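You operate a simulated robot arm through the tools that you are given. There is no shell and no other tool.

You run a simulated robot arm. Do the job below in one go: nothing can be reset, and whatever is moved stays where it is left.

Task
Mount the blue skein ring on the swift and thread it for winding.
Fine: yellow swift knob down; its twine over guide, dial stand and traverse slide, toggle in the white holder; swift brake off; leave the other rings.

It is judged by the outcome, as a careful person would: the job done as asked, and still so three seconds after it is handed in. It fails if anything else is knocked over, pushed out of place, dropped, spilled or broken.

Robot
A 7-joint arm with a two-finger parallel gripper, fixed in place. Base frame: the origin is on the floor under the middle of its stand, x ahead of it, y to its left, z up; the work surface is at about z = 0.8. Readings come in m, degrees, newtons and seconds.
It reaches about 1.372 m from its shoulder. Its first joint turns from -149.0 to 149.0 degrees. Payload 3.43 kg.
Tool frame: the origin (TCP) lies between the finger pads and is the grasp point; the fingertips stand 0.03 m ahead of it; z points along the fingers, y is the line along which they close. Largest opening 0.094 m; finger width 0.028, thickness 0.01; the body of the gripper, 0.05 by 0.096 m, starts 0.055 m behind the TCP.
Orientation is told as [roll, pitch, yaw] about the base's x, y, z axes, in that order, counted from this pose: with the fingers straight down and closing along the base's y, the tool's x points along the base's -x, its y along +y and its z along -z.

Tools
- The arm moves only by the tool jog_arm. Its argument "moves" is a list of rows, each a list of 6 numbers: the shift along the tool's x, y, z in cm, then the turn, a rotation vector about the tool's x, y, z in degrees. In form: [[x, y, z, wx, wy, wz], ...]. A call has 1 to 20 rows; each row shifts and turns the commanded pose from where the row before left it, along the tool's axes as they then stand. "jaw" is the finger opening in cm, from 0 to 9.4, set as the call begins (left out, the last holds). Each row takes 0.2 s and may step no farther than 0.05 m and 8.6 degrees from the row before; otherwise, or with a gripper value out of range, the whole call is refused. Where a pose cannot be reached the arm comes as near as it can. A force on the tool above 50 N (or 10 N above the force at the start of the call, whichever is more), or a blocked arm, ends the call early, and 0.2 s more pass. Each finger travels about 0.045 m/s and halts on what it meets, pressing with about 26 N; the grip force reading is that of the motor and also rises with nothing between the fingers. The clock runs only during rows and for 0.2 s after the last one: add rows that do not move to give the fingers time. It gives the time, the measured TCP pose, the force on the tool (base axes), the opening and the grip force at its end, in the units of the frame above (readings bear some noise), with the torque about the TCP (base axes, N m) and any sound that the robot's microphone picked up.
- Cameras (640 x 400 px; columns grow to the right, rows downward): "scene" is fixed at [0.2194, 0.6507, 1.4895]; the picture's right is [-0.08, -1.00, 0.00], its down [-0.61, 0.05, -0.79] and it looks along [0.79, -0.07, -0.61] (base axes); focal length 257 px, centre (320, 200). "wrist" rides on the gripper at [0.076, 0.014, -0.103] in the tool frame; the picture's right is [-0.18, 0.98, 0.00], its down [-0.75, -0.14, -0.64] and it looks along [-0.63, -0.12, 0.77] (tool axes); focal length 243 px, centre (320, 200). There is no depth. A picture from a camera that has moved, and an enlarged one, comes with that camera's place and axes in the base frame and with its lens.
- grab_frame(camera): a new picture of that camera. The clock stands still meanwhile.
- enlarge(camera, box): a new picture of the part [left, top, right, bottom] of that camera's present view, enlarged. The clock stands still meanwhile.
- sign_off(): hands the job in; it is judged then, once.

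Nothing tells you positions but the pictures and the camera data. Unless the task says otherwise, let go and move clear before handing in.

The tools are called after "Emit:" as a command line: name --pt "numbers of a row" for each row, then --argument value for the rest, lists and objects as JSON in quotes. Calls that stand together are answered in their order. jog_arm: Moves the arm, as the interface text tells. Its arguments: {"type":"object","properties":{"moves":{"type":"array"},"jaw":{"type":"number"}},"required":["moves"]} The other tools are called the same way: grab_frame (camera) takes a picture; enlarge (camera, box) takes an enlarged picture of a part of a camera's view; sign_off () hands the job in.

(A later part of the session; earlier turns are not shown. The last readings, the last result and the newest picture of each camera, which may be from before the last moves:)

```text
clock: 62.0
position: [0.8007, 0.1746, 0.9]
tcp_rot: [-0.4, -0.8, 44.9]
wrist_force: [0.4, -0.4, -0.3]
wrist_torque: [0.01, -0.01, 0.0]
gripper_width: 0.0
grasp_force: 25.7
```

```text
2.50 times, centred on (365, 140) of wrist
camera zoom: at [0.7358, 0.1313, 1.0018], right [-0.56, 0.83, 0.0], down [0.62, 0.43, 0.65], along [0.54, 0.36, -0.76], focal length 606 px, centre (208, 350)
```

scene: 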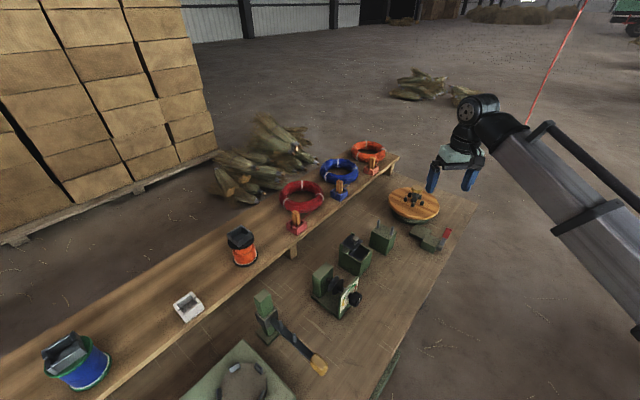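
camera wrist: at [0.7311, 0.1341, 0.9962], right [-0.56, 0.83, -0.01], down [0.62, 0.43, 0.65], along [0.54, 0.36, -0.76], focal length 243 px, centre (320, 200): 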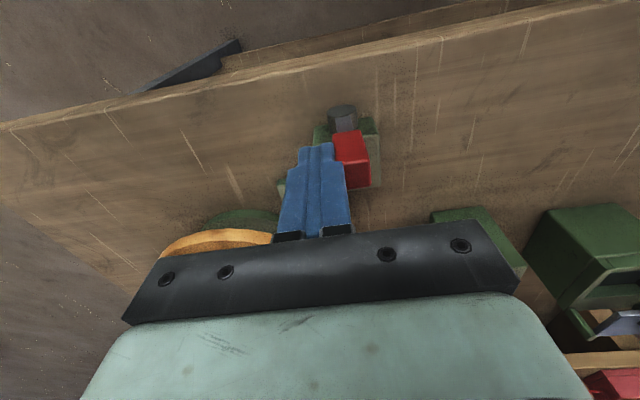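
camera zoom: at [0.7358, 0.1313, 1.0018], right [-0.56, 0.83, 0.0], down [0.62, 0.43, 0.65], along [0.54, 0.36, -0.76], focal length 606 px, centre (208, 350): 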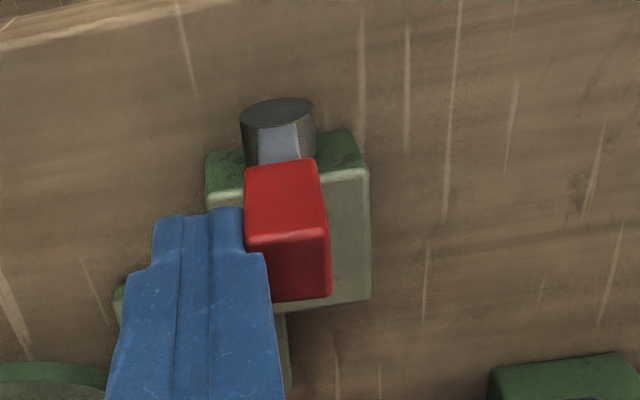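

Emit:
jog_arm --pt "0 0.2 0 0 0 0" --pt "0 0.2 0 0 0 0" --pt "0 0 0 0 0 0"

Emit:
jog_arm --pt "0 0.2 0 0 0 0" --pt "0 0.2 0 0 0 0" --pt "0 0 0 0 0 0"

Emit:
enlarge --camera "wrist" --box '[250, 60, 480, 220]'

```text
clock: 62.8
position: [0.7972, 0.1776, 0.9002]
tcp_rot: [-0.3, -0.7, 44.9]
wrist_force: [-1.5, 0.5, -0.4]
wrist_torque: [-0.01, 0.01, 0.01]
gripper_width: 0.0001
grasp_force: 26.0
```

```text
clock: 63.6
position: [0.7953, 0.1808, 0.9013]
tcp_rot: [-0.5, -0.9, 45.0]
wrist_force: [-0.8, 0.7, 0.1]
wrist_torque: [0.01, -0.02, -0.02]
gripper_width: 0.0001
grasp_force: 25.7
```

```text
2.50 times, centred on (365, 140) of wrist
camera zoom: at [0.73, 0.1363, 1.0023], right [-0.56, 0.83, 0.0], down [0.62, 0.43, 0.65], along [0.54, 0.36, -0.76], focal length 606 px, centre (208, 350)
```

zoom: 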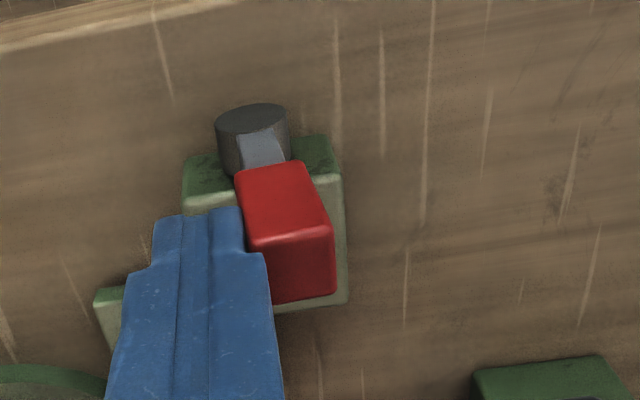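

It is moving past upright with almost no force now. I continue pushing it over.

Emit:
jog_arm --pt "0 0.3 0 0 0 0" --pt "0 0.3 0 0 0 0" --pt "0 0.3 0 0 0 0" --pt "0 0 0 0 0 0"

Emit:
enlarge --camera "wrist" --box '[250, 60, 480, 220]'

Emit:
enlarge --camera "scene" --box '[390, 190, 480, 260]'

```text
clock: 64.6
position: [0.7883, 0.187, 0.9015]
tcp_rot: [-0.4, -0.8, 44.9]
wrist_force: [0.1, -0.1, 0.7]
wrist_torque: [-0.01, 0.0, -0.03]
gripper_width: 0.0002
grasp_force: 26.4
```

```text
2.50 times, centred on (365, 140) of wrist
camera zoom: at [0.7231, 0.1426, 1.0025], right [-0.56, 0.83, 0.0], down [0.62, 0.43, 0.65], along [0.54, 0.36, -0.76], focal length 606 px, centre (208, 350)
```

zoom: 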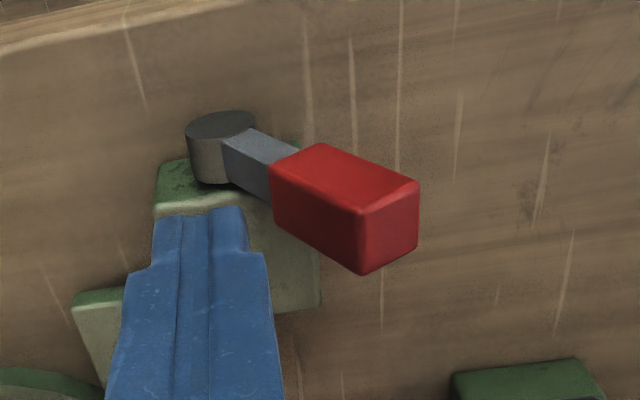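

```text
5.71 times, centred on (435, 225) of scene
camera zoom: at [0.2194, 0.6507, 1.4895], right [-0.08, -1.0, 0.0], down [-0.61, 0.05, -0.79], along [0.79, -0.07, -0.61], focal length 1470 px, centre (-337, 57)
```

zoom: 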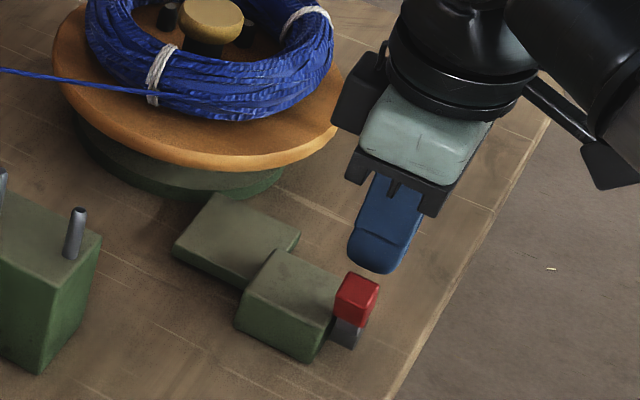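

The lever has flipped over to lean away from the swift. To confirm this is "off", I test whether the swift turns by pressing lightly on the ring's top and dragging tangentially a little.

Emit:
jog_arm --pt "0 -1.5 0 0 0 0" --pt "0 0 -3.0 0 0 0" --pt "0 0 -3.0 0 0 0" --pt "-3.02 -3.4 0 0 0 0" --pt "-3.02 -3.4 0 0 0 0" --pt "-3.02 -3.5 0 0 0 0" --pt "0 0 0 0 0 0"

Emit:
grab_frame --camera "wrist"

Emit:
enlarge --camera "scene" --box '[370, 170, 480, 260]'

```text
clock: 66.2
position: [0.9352, 0.1695, 0.9655]
tcp_rot: [-0.4, -0.9, 44.9]
wrist_force: [-0.5, 0.1, -0.4]
wrist_torque: [0.01, 0.03, 0.01]
gripper_width: 0.0
grasp_force: 26.1
```

```text
taken
camera wrist: at [0.871, 0.1246, 1.0666], right [-0.56, 0.83, 0.0], down [0.62, 0.43, 0.65], along [0.54, 0.36, -0.76], focal length 243 px, centre (320, 200)
```

wrist: 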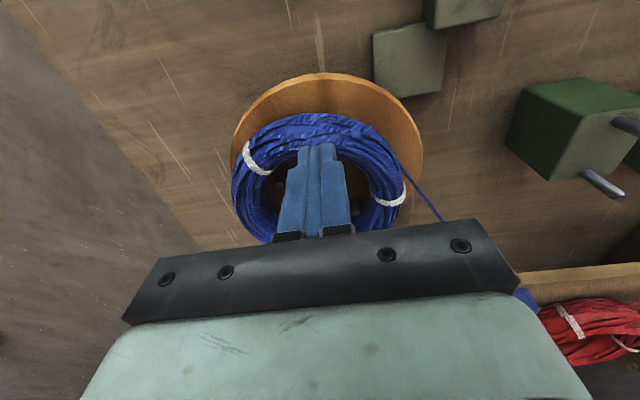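

```text
4.44 times, centred on (425, 215) of scene
camera zoom: at [0.2194, 0.6507, 1.4895], right [-0.08, -1.0, 0.0], down [-0.61, 0.05, -0.79], along [0.79, -0.07, -0.61], focal length 1143 px, centre (-147, 133)
```

zoom: 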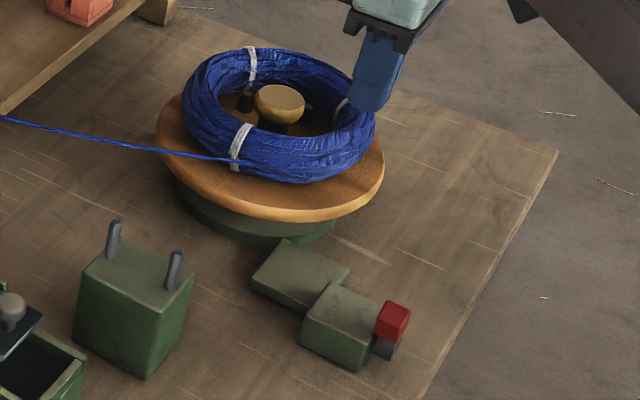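

Emit:
jog_arm --pt "0 0 1.2 0 0 0" --pt "0 0 0.8 0 0 0" --pt "0 0 0.3 0 0 0" --pt "0 0 0 0 0 0"

Emit:
jog_arm --pt "0 0 0.15 0 0 0" --pt "0 0 0.15 0 0 0" --pt "0 0 0 0 0 0"

Emit:
jog_arm --pt "0 0 0.15 0 0 0" --pt "0 0 0.15 0 0 0" --pt "0 0 0 0 0 0"

```text
clock: 67.2
position: [0.9369, 0.167, 0.9399]
tcp_rot: [-0.4, -0.8, 44.9]
wrist_force: [0.4, 0.5, 0.8]
wrist_torque: [0.02, -0.02, 0.02]
gripper_width: 0.0002
grasp_force: 26.2
```

```text
clock: 68.0
position: [0.936, 0.1691, 0.9381]
tcp_rot: [-0.5, -1.0, 44.9]
wrist_force: [1.9, 2.1, 14.1]
wrist_torque: [0.11, -0.12, 0.02]
gripper_width: 0.0
grasp_force: 26.4
```

```text
clock: 68.7
position: [0.9367, 0.1672, 0.937]
tcp_rot: [-0.6, -1.1, 44.9]
wrist_force: [-3.9, -1.2, 12.8]
wrist_torque: [0.06, 0.06, 0.11]
gripper_width: 0.0001
grasp_force: 26.3
stopped in row 3: the force on the tool passed its limit at 52 N (the readings are from after the stop); the commanded pose is now the measured one
```

I am pressing with about 13 N. I ease off slightly, then drag tangentially about 1 cm.

Emit:
jog_arm --pt "0 0.2 -0.05 0 0 0" --pt "0 0.3 0 0 0 0" --pt "0 0.3 0 0 0 0" --pt "0 0.3 0 0 0 0"

Emit:
grab_frame --camera "wrist"

Emit:
enlarge --camera "scene" --box '[370, 170, 480, 260]'

```text
clock: 69.7
position: [0.9301, 0.1776, 0.9375]
tcp_rot: [-0.6, -1.3, 44.8]
wrist_force: [9.4, 2.1, 16.5]
wrist_torque: [0.16, -0.41, -0.18]
gripper_width: 0.0
grasp_force: 25.9
```

```text
taken
camera wrist: at [0.8635, 0.132, 1.0382], right [-0.56, 0.83, -0.01], down [0.62, 0.43, 0.66], along [0.55, 0.37, -0.75], focal length 243 px, centre (320, 200)
```

wrist: 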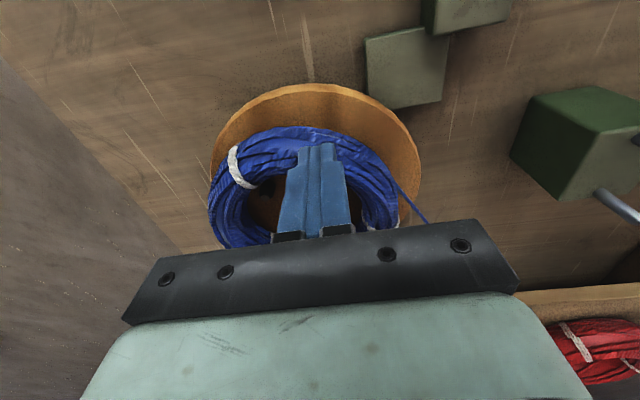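

```text
4.44 times, centred on (425, 215) of scene
camera zoom: at [0.2194, 0.6507, 1.4895], right [-0.08, -1.0, 0.0], down [-0.61, 0.05, -0.79], along [0.79, -0.07, -0.61], focal length 1143 px, centre (-147, 133)
```

zoom: 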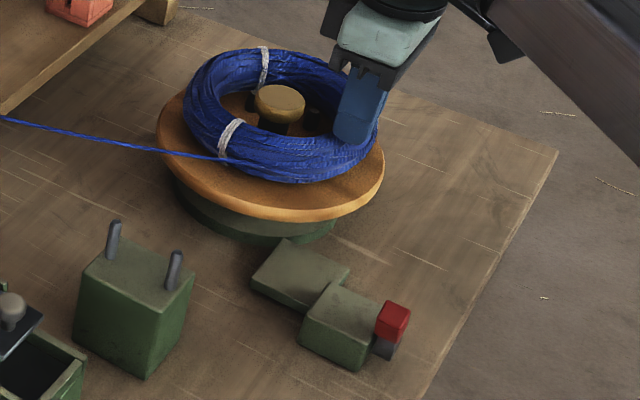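

The ring turned about 1 cm with the drag, though with some resistance. I lift off and check whether the pegs and disc turned with it.

Emit:
jog_arm --pt "0 0 -1.0 0 0 0" --pt "0 0 -4.0 0 0 0" --pt "2.0 0 -3.0 0 0 0" --pt "0 0 0 0 0 0"

Emit:
enlarge --camera "wrist" --box '[190, 60, 450, 230]'

Emit:
enlarge --camera "scene" --box '[370, 150, 470, 230]'

```text
clock: 70.7
position: [0.9126, 0.1615, 1.0171]
tcp_rot: [-0.6, -1.2, 44.9]
wrist_force: [0.3, -0.8, 0.3]
wrist_torque: [0.01, 0.0, 0.02]
gripper_width: 0.0001
grasp_force: 25.9
```

```text
2.35 times, centred on (320, 145) of wrist
camera zoom: at [0.8474, 0.1163, 1.117], right [-0.56, 0.83, -0.01], down [0.62, 0.43, 0.66], along [0.55, 0.37, -0.75], focal length 571 px, centre (320, 329)
```

zoom: 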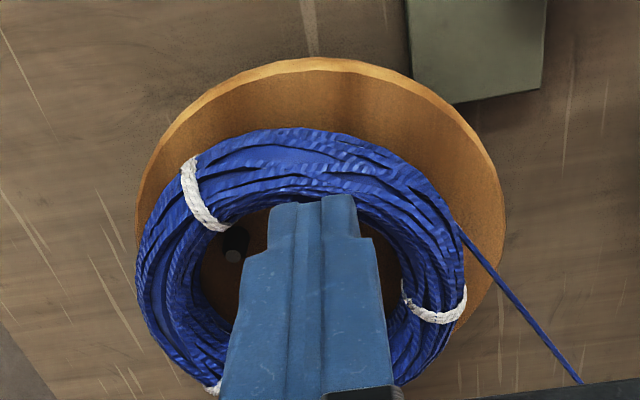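

```text
5.00 times, centred on (420, 190) of scene
camera zoom: at [0.2194, 0.6507, 1.4895], right [-0.08, -1.0, 0.0], down [-0.61, 0.05, -0.79], along [0.79, -0.07, -0.61], focal length 1286 px, centre (-180, 250)
```

zoom: 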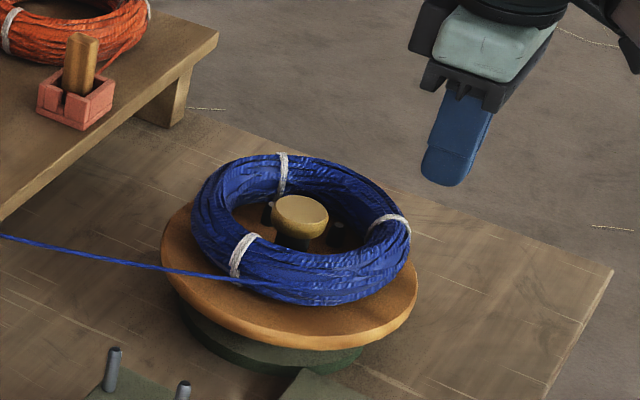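

The pegs seem to have turned along with the ring. For a clean check I grip the ring's tube between two pegs on the far-right side and move it a little along the arc, reading the resisting force.

Emit:
jog_arm --pt "-3.04 -2.57 0 0 0 0" --pt "-3.04 -2.57 0 0 0 0" --pt "-3.04 -2.57 0 0 0 0" --pt "0 0 0 0 0 -4.7" --pt "0 0 3.0 0 0 0" --pt "0 0 0 0 0 0" --jaw 4.0

Emit:
grab_frame --camera "wrist"

Emit:
enlarge --camera "scene" --box '[370, 140, 480, 230]'

```text
clock: 72.1
position: [1.0338, 0.1693, 0.9894]
tcp_rot: [-0.7, -1.1, 49.6]
wrist_force: [-0.3, 0.4, 0.6]
wrist_torque: [-0.03, 0.0, -0.02]
gripper_width: 0.04
grasp_force: 0.1
```

```text
taken
camera wrist: at [0.972, 0.1207, 1.0903], right [-0.63, 0.78, -0.01], down [0.58, 0.48, 0.66], along [0.51, 0.41, -0.75], focal length 243 px, centre (320, 200)
```

wrist: 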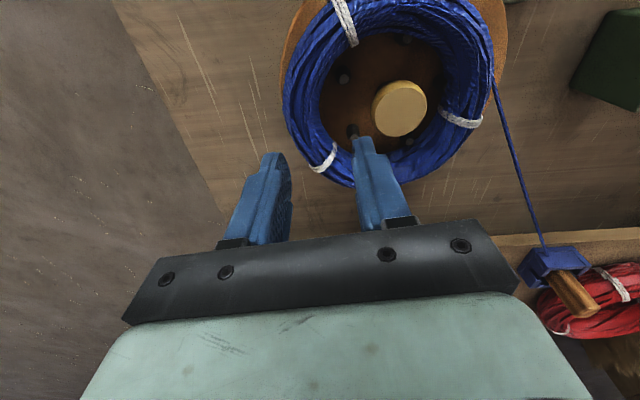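

```text
4.44 times, centred on (425, 185) of scene
camera zoom: at [0.2194, 0.6507, 1.4895], right [-0.08, -1.0, 0.0], down [-0.61, 0.05, -0.79], along [0.79, -0.07, -0.61], focal length 1143 px, centre (-147, 267)
```

zoom: 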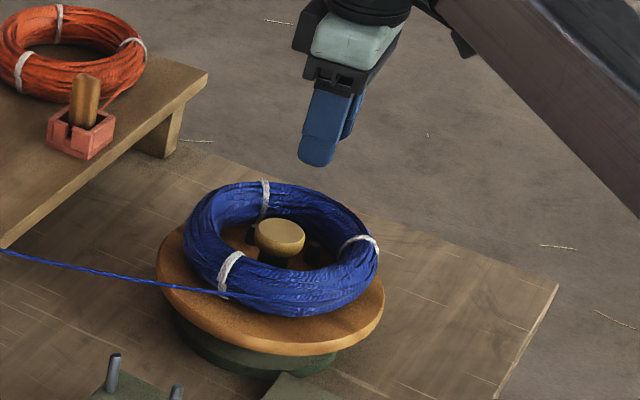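

Emit:
enlarge --camera "wrist" --box '[270, 0, 510, 190]'

```text
2.11 times, centred on (390, 95) of wrist
camera zoom: at [0.972, 0.1207, 1.0903], right [-0.63, 0.78, -0.01], down [0.58, 0.48, 0.66], along [0.51, 0.41, -0.75], focal length 511 px, centre (173, 421)
```

zoom: 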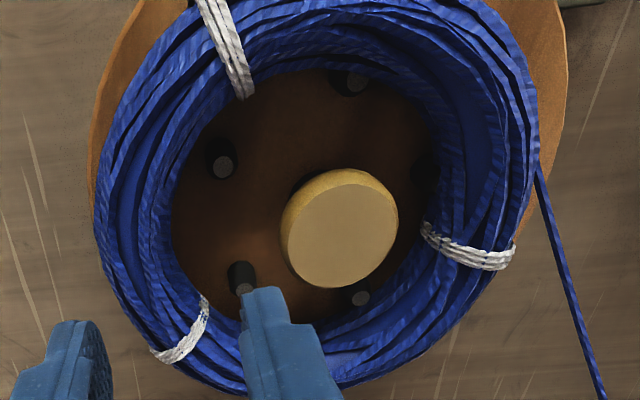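

By my calculation, the net torque about the swift axis at the end of the drag was about zero and the pegs turned about 10° with the ring. So the swift is free and this lever position is brake off. Next I leave the ring and go above the blue toggle.

Emit:
jog_arm --pt "0 0 -3.0 0 0 0" --pt "0 0 -3.5 0 0 4.6" --pt "-2.8 3.6 0 0 0 0" --pt "-2.8 3.6 0 0 0 0" --pt "-2.8 3.6 0 0 0 0" --pt "-2.8 3.6 0 0 0 0" --pt "-2.8 3.6 0 0 0 0" --pt "-2.8 3.6 0 0 0 0" --pt "0 0 0 0 0 0" --jaw 4.4

Emit:
grab_frame --camera "wrist"

Emit:
grab_frame --camera "scene"

```text
clock: 74.1
position: [0.998, 0.4408, 1.0564]
tcp_rot: [-0.6, -1.1, 44.9]
wrist_force: [0.4, -0.2, -0.1]
wrist_torque: [-0.01, -0.03, 0.02]
gripper_width: 0.0438
grasp_force: 0.1
```

```text
taken
camera wrist: at [0.9318, 0.3975, 1.1566], right [-0.56, 0.83, -0.01], down [0.62, 0.43, 0.66], along [0.55, 0.37, -0.75], focal length 243 px, centre (320, 200)
```

wrist: 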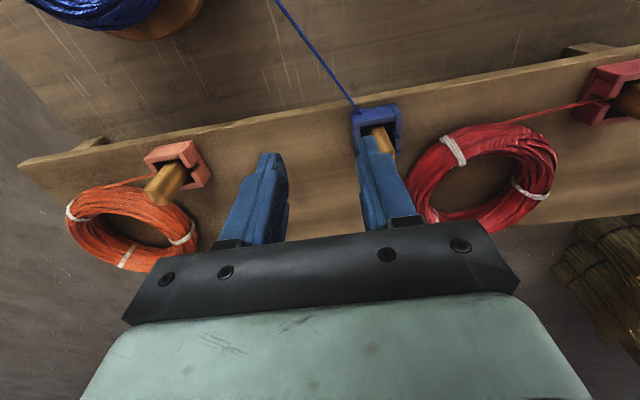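

```text
taken
```

scene: 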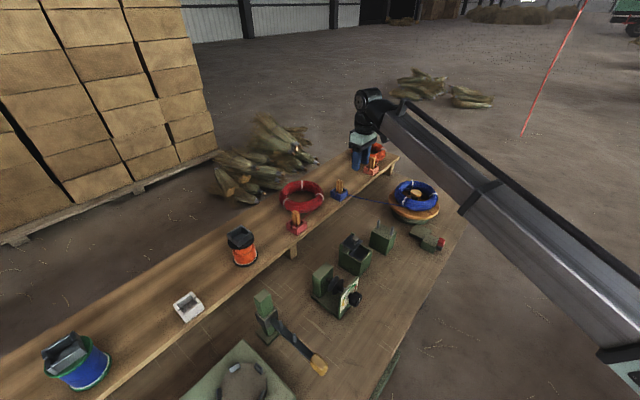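

The blue holder and toggle are in view, partly behind a finger. I shift past it to see it clearly, and straighten the small residual tilt.

Emit:
jog_arm --pt "-4.2 2.5 0 0 0 0" --pt "-4.2 2.5 0 -0.6 1.1 0" --pt "0 0 0 0 0 0"

Emit:
grab_frame --camera "wrist"

Emit:
enlarge --camera "wrist" --box '[250, 0, 410, 120]'

```text
clock: 74.9
position: [1.022, 0.5365, 1.0562]
tcp_rot: [0.1, 0.1, 45.0]
wrist_force: [-0.5, 0.0, 0.5]
wrist_torque: [-0.03, 0.03, 0.0]
gripper_width: 0.0442
grasp_force: 0.0
```

```text
taken
camera wrist: at [0.9575, 0.4929, 1.1592], right [-0.56, 0.83, 0.0], down [0.63, 0.43, 0.64], along [0.53, 0.36, -0.77], focal length 243 px, centre (320, 200)
```

wrist: 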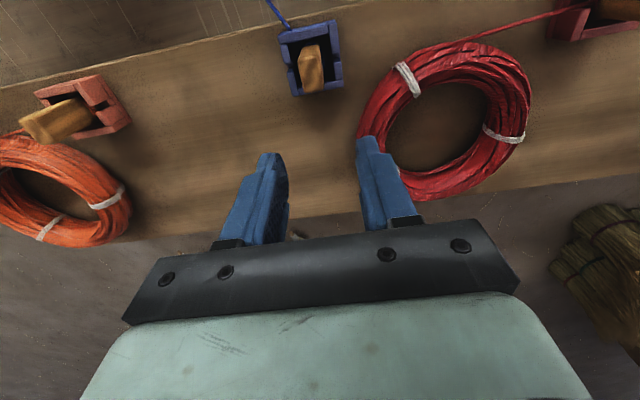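

```text
3.33 times, centred on (330, 60) of wrist
camera zoom: at [0.9575, 0.4929, 1.1592], right [-0.56, 0.83, 0.0], down [0.63, 0.43, 0.64], along [0.53, 0.36, -0.77], focal length 809 px, centre (287, 667)
```

zoom: 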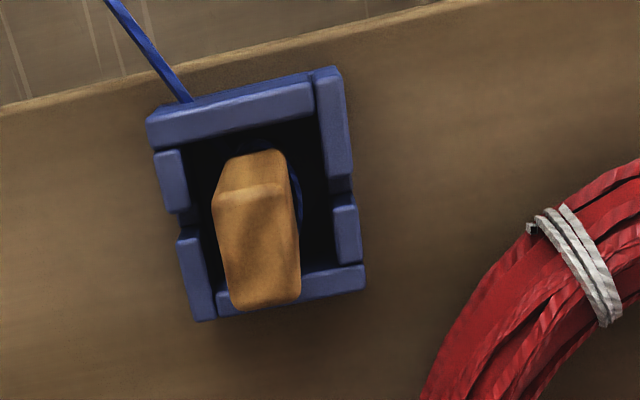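

The toggle is upright at about (0.994, 0.5105), with its faces aligned to my hand. I move over it, closing along the shelf direction, and descend with the fingertips staying above the holder rim.

Emit:
jog_arm --pt "3.8 0.14 0 0 0 0" --pt "0 0 2.5 0 0 0" --pt "0 0 0 0 0 0"

Emit:
grab_frame --camera "wrist"

Emit:
enlarge --camera "scene" --box '[300, 130, 380, 210]'

```text
clock: 75.7
position: [0.9951, 0.5115, 1.032]
tcp_rot: [0.0, 0.1, 45.0]
wrist_force: [-0.6, 0.4, -0.5]
wrist_torque: [-0.01, -0.01, 0.01]
gripper_width: 0.0441
grasp_force: 0.0
```

```text
taken
camera wrist: at [0.9317, 0.4667, 1.134], right [-0.56, 0.83, 0.0], down [0.63, 0.43, 0.64], along [0.53, 0.36, -0.77], focal length 243 px, centre (320, 200)
```

wrist: 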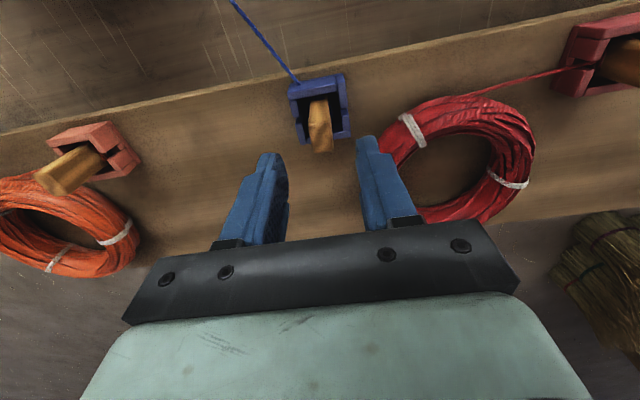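

```text
5.00 times, centred on (340, 170) of scene
camera zoom: at [0.2194, 0.6507, 1.4895], right [-0.08, -1.0, 0.0], down [-0.61, 0.05, -0.79], along [0.79, -0.07, -0.61], focal length 1286 px, centre (220, 350)
```

zoom: 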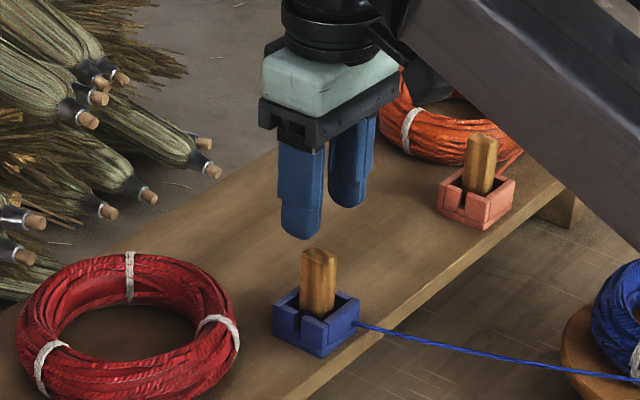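

Aligned over the toggle. I descend to grip height and close.

Emit:
jog_arm --pt "0 0 2.5 0 0 0" --pt "0 0 2.0 0 0 0" --pt "0 0 1.2 0 0 0" --pt "0 0 0.7 0 0 0" --pt "0 0 0 0 0 0"

Emit:
enlarge --camera "scene" --box '[300, 130, 380, 210]'

Emit:
grab_frame --camera "wrist"

```text
clock: 76.9
position: [0.9944, 0.5108, 0.969]
tcp_rot: [0.0, 0.0, 44.9]
wrist_force: [0.6, 0.4, 0.2]
wrist_torque: [0.01, -0.02, 0.0]
gripper_width: 0.0439
grasp_force: 0.1
```

```text
5.00 times, centred on (340, 170) of scene
camera zoom: at [0.2194, 0.6507, 1.4895], right [-0.08, -1.0, 0.0], down [-0.61, 0.05, -0.79], along [0.79, -0.07, -0.61], focal length 1286 px, centre (220, 350)
```

zoom: 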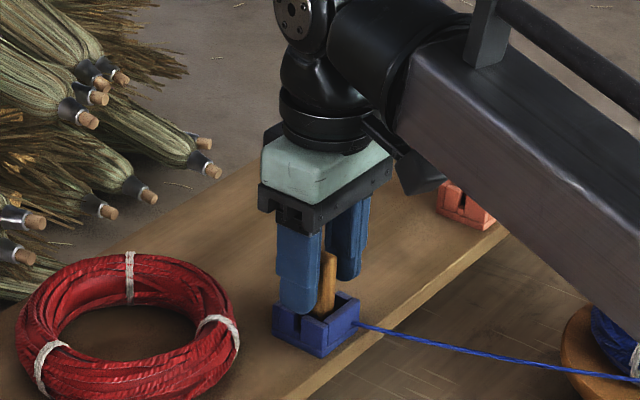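

```text
taken
camera wrist: at [0.9306, 0.4662, 1.0703], right [-0.56, 0.83, 0.0], down [0.63, 0.43, 0.64], along [0.53, 0.36, -0.77], focal length 243 px, centre (320, 200)
```

wrist: 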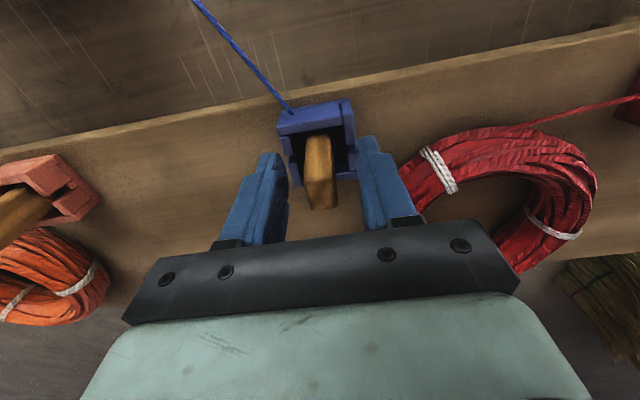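

The toggle is between the fingers just above the rim. I close on it.

Emit:
jog_arm --pt "0 0 0 0 0 0" --pt "0 0 0 0 0 0" --pt "0 0 0 0 0 0" --pt "0 0 0 0 0 0" --jaw 0.8

Emit:
jog_arm --pt "0 0 -0.7 0 0 0" --pt "0 0 -1.0 0 0 0" --pt "0 0 -1.5 0 0 0" --pt "0 0 -1.0 0 0 0" --pt "0 0 0 0 0 0"

Emit:
enlarge --camera "scene" --box '[300, 130, 380, 210]'

Emit:
grab_frame --camera "wrist"

```text
clock: 77.9
position: [0.995, 0.5097, 0.9675]
tcp_rot: [0.0, 0.0, 45.0]
wrist_force: [0.2, 0.7, 0.5]
wrist_torque: [0.01, 0.01, 0.01]
gripper_width: 0.0191
grasp_force: 25.8
```

```text
clock: 79.1
position: [0.9946, 0.5113, 1.0088]
tcp_rot: [0.1, 0.0, 44.9]
wrist_force: [0.7, 0.0, -0.4]
wrist_torque: [0.01, -0.01, 0.0]
gripper_width: 0.0191
grasp_force: 26.5
```

```text
5.00 times, centred on (340, 170) of scene
camera zoom: at [0.2194, 0.6507, 1.4895], right [-0.08, -1.0, 0.0], down [-0.61, 0.05, -0.79], along [0.79, -0.07, -0.61], focal length 1286 px, centre (220, 350)
```

zoom: 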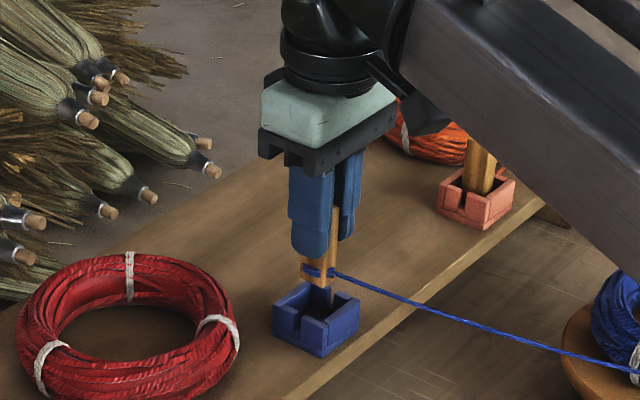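

```text
taken
camera wrist: at [0.9307, 0.4668, 1.1123], right [-0.56, 0.83, 0.0], down [0.63, 0.43, 0.64], along [0.53, 0.36, -0.77], focal length 243 px, centre (320, 200)
```

wrist: 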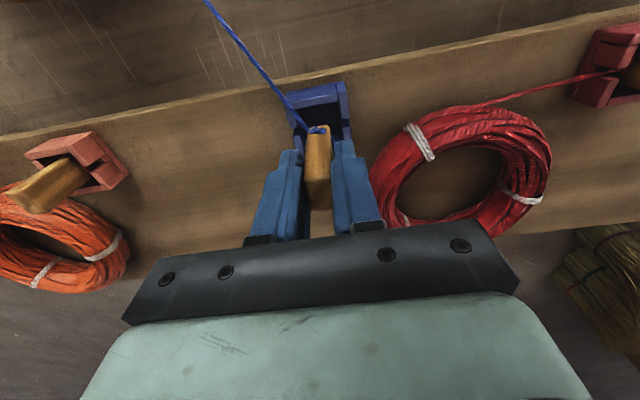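

The toggle is held, with the twine tied around it about 1.5 cm above its lower end. I lift a bit more and carry it to the swift side of the guide.

Emit:
jog_arm --pt "0 0 -2.0 0 0 0" --pt "3.6 -0.97 0 0 0 0" --pt "3.6 -0.97 0 0 0 0" --pt "3.6 -0.97 0 0 0 0" --pt "3.6 -0.97 0 0 0 0" --pt "3.6 -0.97 0 0 0 0" --pt "3.6 -0.97 0 0 0 0" --pt "0 0 0 0 0 0"

Emit:
grab_frame --camera "wrist"

Emit:
enlarge --camera "scene" --box '[330, 150, 470, 270]'

```text
clock: 80.9
position: [0.8828, 0.316, 1.0297]
tcp_rot: [0.0, 0.1, 44.9]
wrist_force: [-0.6, 0.1, -0.2]
wrist_torque: [0.01, 0.01, 0.01]
gripper_width: 0.0192
grasp_force: 26.1
```

```text
taken
camera wrist: at [0.8191, 0.2725, 1.1317], right [-0.56, 0.83, 0.0], down [0.63, 0.43, 0.64], along [0.53, 0.36, -0.77], focal length 243 px, centre (320, 200)
```

wrist: 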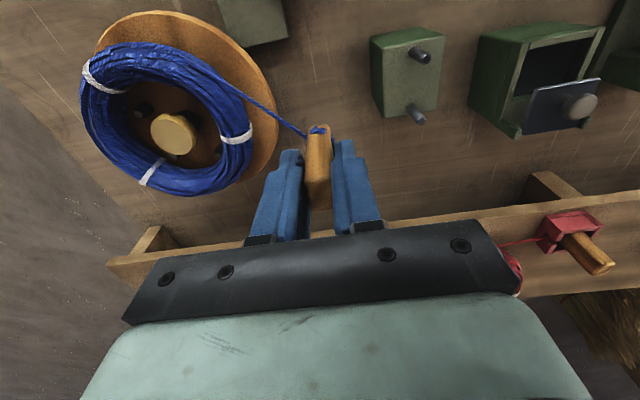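

```text
3.33 times, centred on (400, 210) of scene
camera zoom: at [0.2194, 0.6507, 1.4895], right [-0.08, -1.0, 0.0], down [-0.61, 0.05, -0.79], along [0.79, -0.07, -0.61], focal length 857 px, centre (53, 167)
```

zoom: 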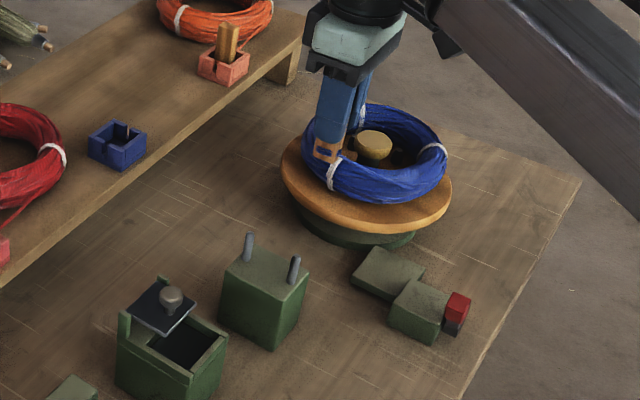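

The guide's two pins are clearly visible to the right in the wrist view. I enlarge to locate them exactly.

Emit:
enlarge --camera "wrist" --box '[280, 0, 480, 150]'

Emit:
enlarge --camera "wrist" --box '[440, 0, 640, 150]'

Emit:
enlarge --camera "scene" --box '[335, 220, 415, 280]'

```text
2.67 times, centred on (380, 75) of wrist
camera zoom: at [0.8191, 0.2725, 1.1317], right [-0.56, 0.83, 0.0], down [0.63, 0.43, 0.64], along [0.53, 0.36, -0.77], focal length 647 px, centre (160, 533)
```

zoom: 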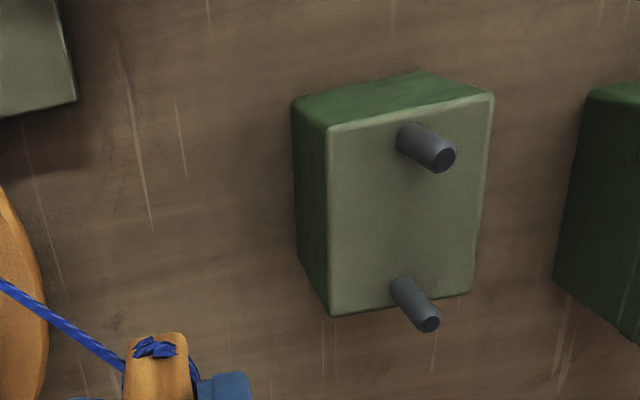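

```text
2.67 times, centred on (540, 75) of wrist
camera zoom: at [0.8191, 0.2725, 1.1317], right [-0.56, 0.83, 0.0], down [0.63, 0.43, 0.64], along [0.53, 0.36, -0.77], focal length 647 px, centre (-267, 533)
```

zoom: 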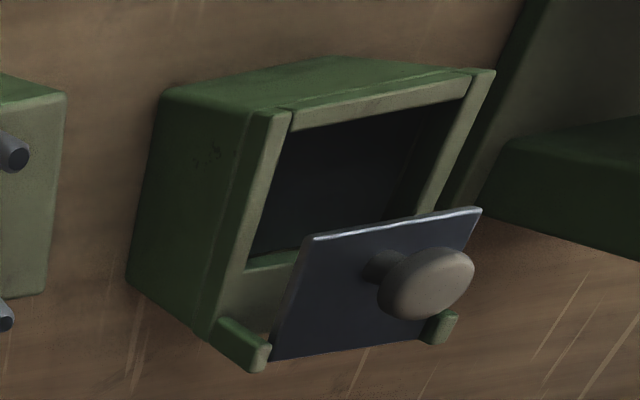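

```text
6.67 times, centred on (375, 250) of scene
camera zoom: at [0.2194, 0.6507, 1.4895], right [-0.08, -1.0, 0.0], down [-0.61, 0.05, -0.79], along [0.79, -0.07, -0.61], focal length 1715 px, centre (-47, -133)
```

zoom: 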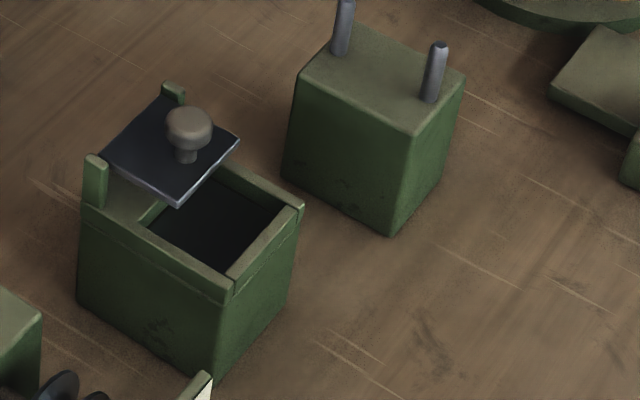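

The guide's gap centre is at about (0.820, 0.382), with pins 5 cm apart and tops at z≈0.912. The flap box behind it has its rim at ≈0.878 and its lid edge outside my line. I lower the toggle on the swift side so its lower end will pass between the pins.

Emit:
jog_arm --pt "-0.2 0 3.0 0 0 0" --pt "0 0 3.0 0 0 0" --pt "0 0 2.6 0 0 0" --pt "0 0 0 0 0 0"

Emit:
enlarge --camera "scene" --box '[340, 170, 460, 270]'

Emit:
grab_frame --camera "wrist"

```text
clock: 81.9
position: [0.8834, 0.3183, 0.9443]
tcp_rot: [0.0, 0.0, 45.0]
wrist_force: [-0.1, 0.3, -0.8]
wrist_torque: [0.0, 0.01, 0.01]
gripper_width: 0.0194
grasp_force: 25.7
```

```text
4.00 times, centred on (400, 220) of scene
camera zoom: at [0.2194, 0.6507, 1.4895], right [-0.08, -1.0, 0.0], down [-0.61, 0.05, -0.79], along [0.79, -0.07, -0.61], focal length 1029 px, centre (0, 120)
```

zoom: 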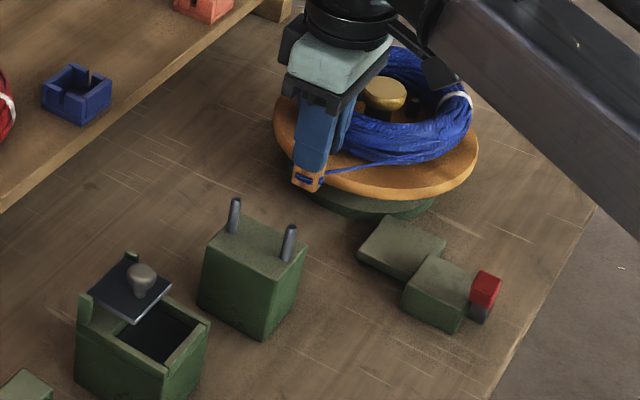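

```text
taken
camera wrist: at [0.8199, 0.2742, 1.0462], right [-0.56, 0.83, 0.0], down [0.63, 0.43, 0.64], along [0.53, 0.36, -0.77], focal length 243 px, centre (320, 200)
```

wrist: 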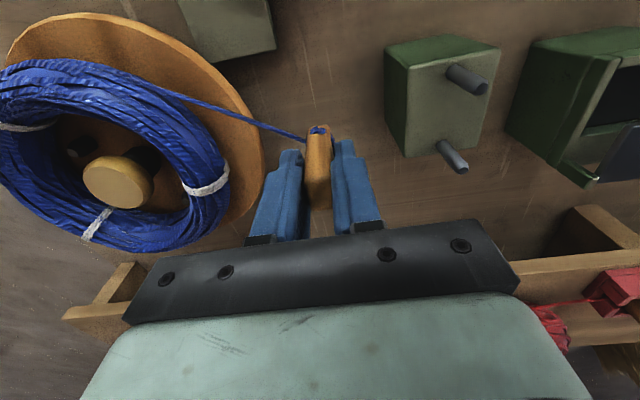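

The toggle's lower end is now at pin height. I move along the line toward and between the pins.

Emit:
jog_arm --pt "0 2.0 0 0 0 0" --pt "0 2.0 0 0 0 0" --pt "0 1.5 0 0 0 0" --pt "0 0 0 0 0 0"

Emit:
grab_frame --camera "wrist"

Emit:
enlarge --camera "scene" --box '[340, 170, 460, 270]'

```text
clock: 82.9
position: [0.8434, 0.3575, 0.9436]
tcp_rot: [0.0, 0.0, 45.0]
wrist_force: [0.9, 0.6, -0.4]
wrist_torque: [0.03, -0.02, 0.04]
gripper_width: 0.0189
grasp_force: 26.1
```

```text
taken
camera wrist: at [0.7813, 0.3134, 1.0453], right [-0.56, 0.83, 0.0], down [0.63, 0.43, 0.64], along [0.53, 0.36, -0.77], focal length 243 px, centre (320, 200)
```

wrist: 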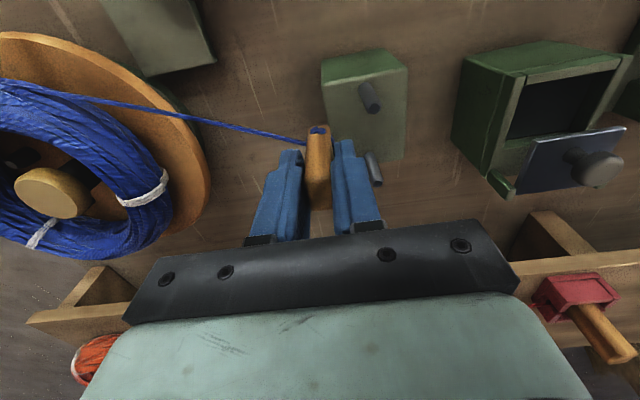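

```text
4.00 times, centred on (400, 220) of scene
camera zoom: at [0.2194, 0.6507, 1.4895], right [-0.08, -1.0, 0.0], down [-0.61, 0.05, -0.79], along [0.79, -0.07, -0.61], focal length 1029 px, centre (0, 120)
```

zoom: 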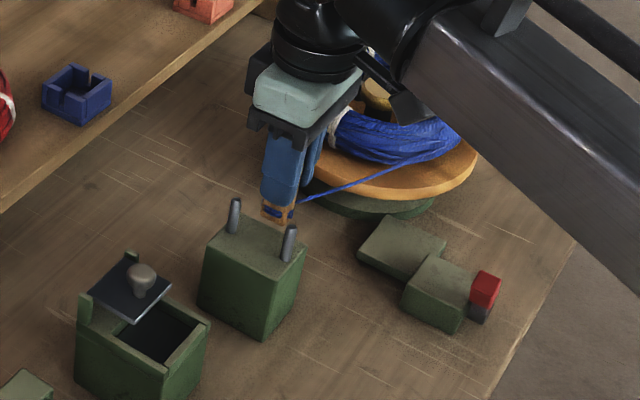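

Emit:
enlarge --camera "wrist" --box '[280, 40, 440, 200]'

```text
2.50 times, centred on (360, 120) of wrist
camera zoom: at [0.7813, 0.3134, 1.0453], right [-0.56, 0.83, 0.0], down [0.63, 0.43, 0.64], along [0.53, 0.36, -0.77], focal length 606 px, centre (220, 400)
```

zoom: 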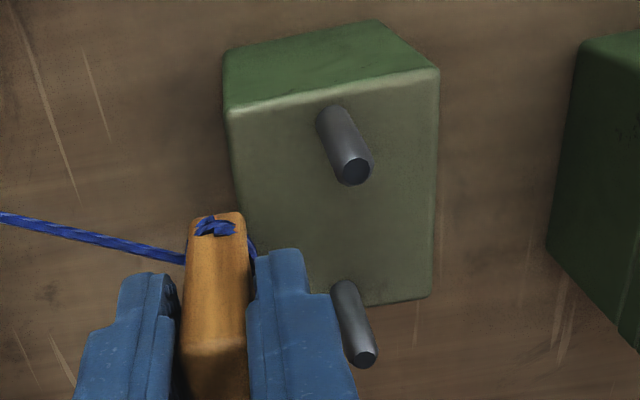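

The pins match my estimates, and the hand is centred between them within a millimetre. I carry the toggle through.

Emit:
jog_arm --pt "0 1.2 0 0 0 0" --pt "0 1.2 0 0 0 0" --pt "0 1.2 0 0 0 0" --pt "0 1.2 0 0 0 0" --pt "0 1.5 0 0 0 0" --pt "0 1.5 0 0 0 0" --pt "0 0 0 0 0 0"

Emit:
grab_frame --camera "wrist"

Emit:
enlarge --camera "scene" --box '[320, 180, 440, 280]'

```text
clock: 84.5
position: [0.7908, 0.4122, 0.9417]
tcp_rot: [0.0, 0.1, 44.9]
wrist_force: [0.4, -0.6, -0.7]
wrist_torque: [-0.03, 0.0, -0.01]
gripper_width: 0.019
grasp_force: 26.6
```

```text
taken
camera wrist: at [0.7265, 0.3688, 1.0451], right [-0.56, 0.83, 0.0], down [0.63, 0.43, 0.64], along [0.53, 0.36, -0.77], focal length 243 px, centre (320, 200)
```

wrist: 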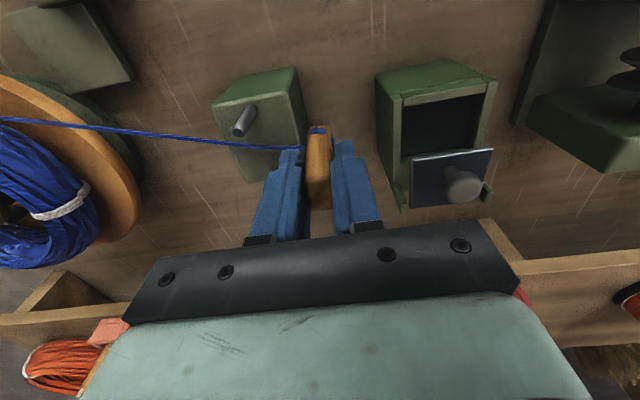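

```text
4.00 times, centred on (380, 230) of scene
camera zoom: at [0.2194, 0.6507, 1.4895], right [-0.08, -1.0, 0.0], down [-0.61, 0.05, -0.79], along [0.79, -0.07, -0.61], focal length 1029 px, centre (80, 80)
```

zoom: 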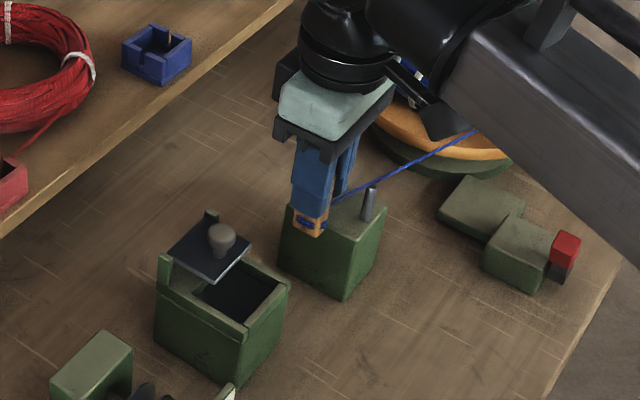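

The toggle is through and the twine runs between the guide pins. I check the toggle's exact lower end before crossing the box and discs.

Emit:
enlarge --camera "scene" --box '[375, 215, 415, 245]'

Emit:
enlarge --camera "wrist" --box '[180, 60, 500, 220]'

```text
13.33 times, centred on (395, 230) of scene
camera zoom: at [0.2194, 0.6507, 1.4895], right [-0.08, -1.0, 0.0], down [-0.61, 0.05, -0.79], along [0.79, -0.07, -0.61], focal length 3429 px, centre (-680, -200)
```

zoom: 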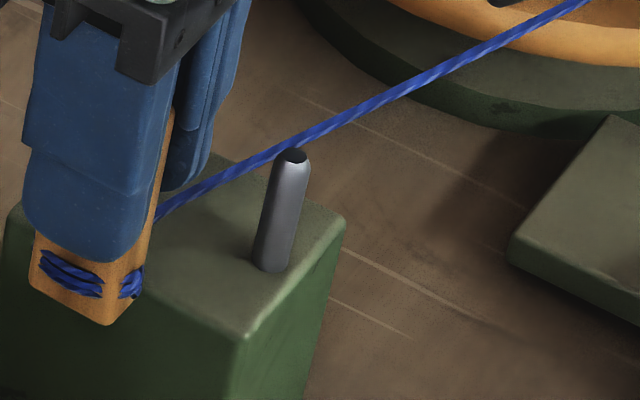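

```text
2.00 times, centred on (340, 140) of wrist
camera zoom: at [0.7265, 0.3688, 1.0451], right [-0.56, 0.83, 0.0], down [0.63, 0.43, 0.64], along [0.53, 0.36, -0.77], focal length 485 px, centre (280, 320)
```

zoom: 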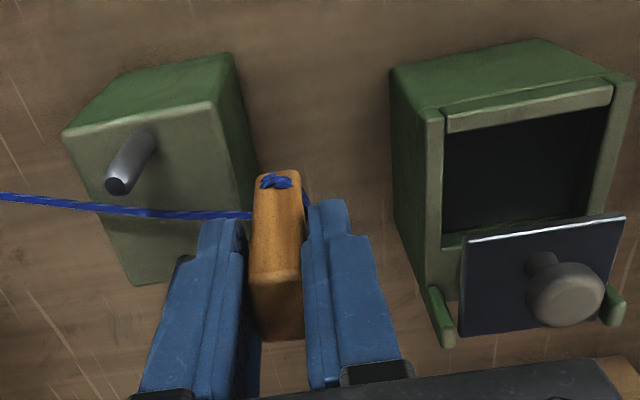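

The toggle bottom is about 2 cm below the fingertips and the twine sits between the pins at z≈0.89. I cross over the open box at low height, keeping clear of its lid.

Emit:
jog_arm --pt "0.5 1.0 -0.6 0 0 0" --pt "0 2.0 0 0 0 0" --pt "0 2.0 0 0 0 0" --pt "0 2.0 0 0 0 0" --pt "0 2.0 0 0 0 0" --pt "0 2.0 0 0 0 0" --pt "0 2.0 0 0 0 0" --pt "0 2.0 0 0 0 0" --pt "0 0 0 0 0 0"

Emit:
grab_frame --camera "wrist"

Emit:
enlarge --camera "scene" --box '[300, 210, 420, 310]'

```text
clock: 86.5
position: [0.6827, 0.5163, 0.9509]
tcp_rot: [0.1, -0.1, 45.0]
wrist_force: [0.1, 0.2, -0.7]
wrist_torque: [0.0, 0.0, -0.03]
gripper_width: 0.0189
grasp_force: 26.0
```

```text
taken
camera wrist: at [0.6184, 0.4713, 1.0528], right [-0.56, 0.83, 0.0], down [0.63, 0.43, 0.64], along [0.53, 0.36, -0.77], focal length 243 px, centre (320, 200)
```

wrist: 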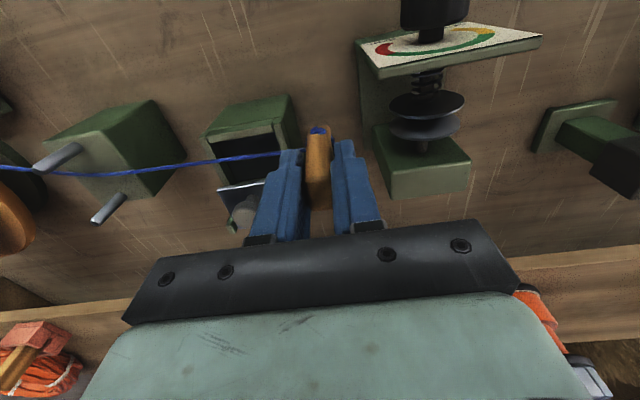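

```text
4.00 times, centred on (360, 260) of scene
camera zoom: at [0.2194, 0.6507, 1.4895], right [-0.08, -1.0, 0.0], down [-0.61, 0.05, -0.79], along [0.79, -0.07, -0.61], focal length 1029 px, centre (160, -40)
```

zoom: 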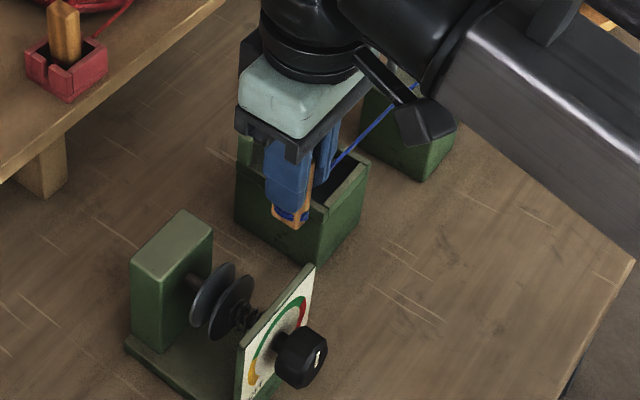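

The toggle has crossed the box. The dial's discs are clearly visible now, so I enlarge to find their gap exactly.

Emit:
enlarge --camera "wrist" --box '[340, 20, 560, 200]'

Emit:
enlarge --camera "wrist" --box '[0, 80, 320, 240]'

```text
2.22 times, centred on (450, 110) of wrist
camera zoom: at [0.6184, 0.4713, 1.0528], right [-0.56, 0.83, 0.0], down [0.63, 0.43, 0.64], along [0.53, 0.36, -0.77], focal length 539 px, centre (31, 400)
```

zoom: 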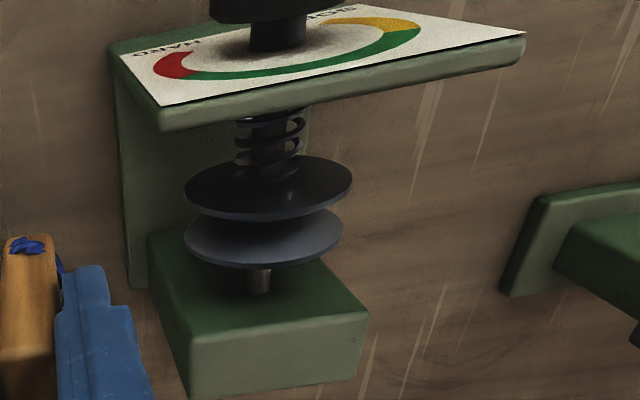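

```text
2.00 times, centred on (160, 160) of wrist
camera zoom: at [0.6184, 0.4713, 1.0528], right [-0.56, 0.83, 0.0], down [0.63, 0.43, 0.64], along [0.53, 0.36, -0.77], focal length 485 px, centre (640, 280)
```

zoom: 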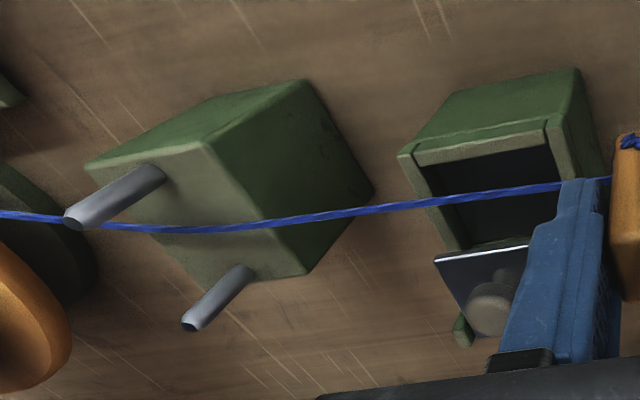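

The disc gap is centred at about u=0.040, w=0.850 along my line, with disc tops at z≈0.902. I raise slightly and carry the toggle over the discs to their far side.

Emit:
jog_arm --pt "-0.2 1.0 -0.9 0 0 0" --pt "0 2.0 0 0 0 0" --pt "0 2.0 0 0 0 0" --pt "0 2.0 0 0 0 0" --pt "-0.1 2.0 0 0 0 0" --pt "-0.2 2.0 0 0 0 0" --pt "-0.2 2.0 0 0 0 0" --pt "0 2.0 0 0 0 0" --pt "0 1.3 0 0 0 0" --pt "0 0 0 0 0 0"

Emit:
grab_frame --camera "wrist"

Emit:
enlarge --camera "scene" --box '[280, 220, 400, 320]'

```text
clock: 88.7
position: [0.5711, 0.6348, 0.9576]
tcp_rot: [0.0, -0.1, 44.9]
wrist_force: [0.2, -0.7, -0.5]
wrist_torque: [-0.01, -0.01, 0.0]
gripper_width: 0.0189
grasp_force: 26.1
```

```text
taken
camera wrist: at [0.508, 0.5911, 1.0605], right [-0.56, 0.83, 0.0], down [0.63, 0.43, 0.64], along [0.53, 0.36, -0.77], focal length 243 px, centre (320, 200)
```

wrist: 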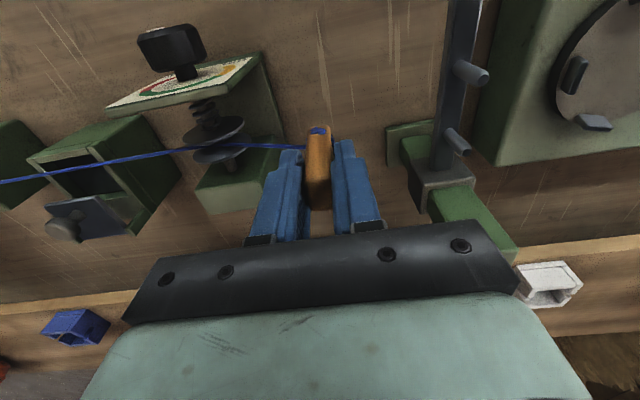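

```text
4.00 times, centred on (340, 270) of scene
camera zoom: at [0.2194, 0.6507, 1.4895], right [-0.08, -1.0, 0.0], down [-0.61, 0.05, -0.79], along [0.79, -0.07, -0.61], focal length 1029 px, centre (240, -80)
```

zoom: 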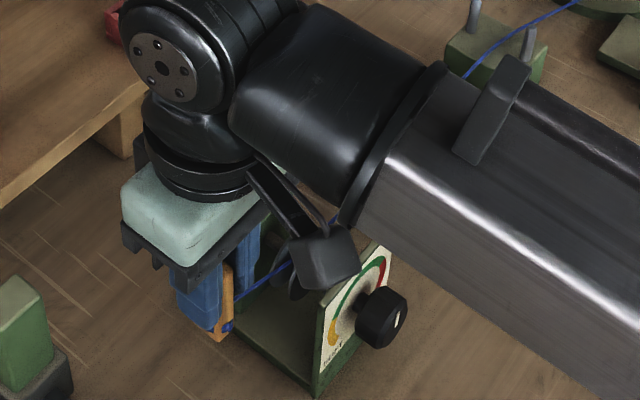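

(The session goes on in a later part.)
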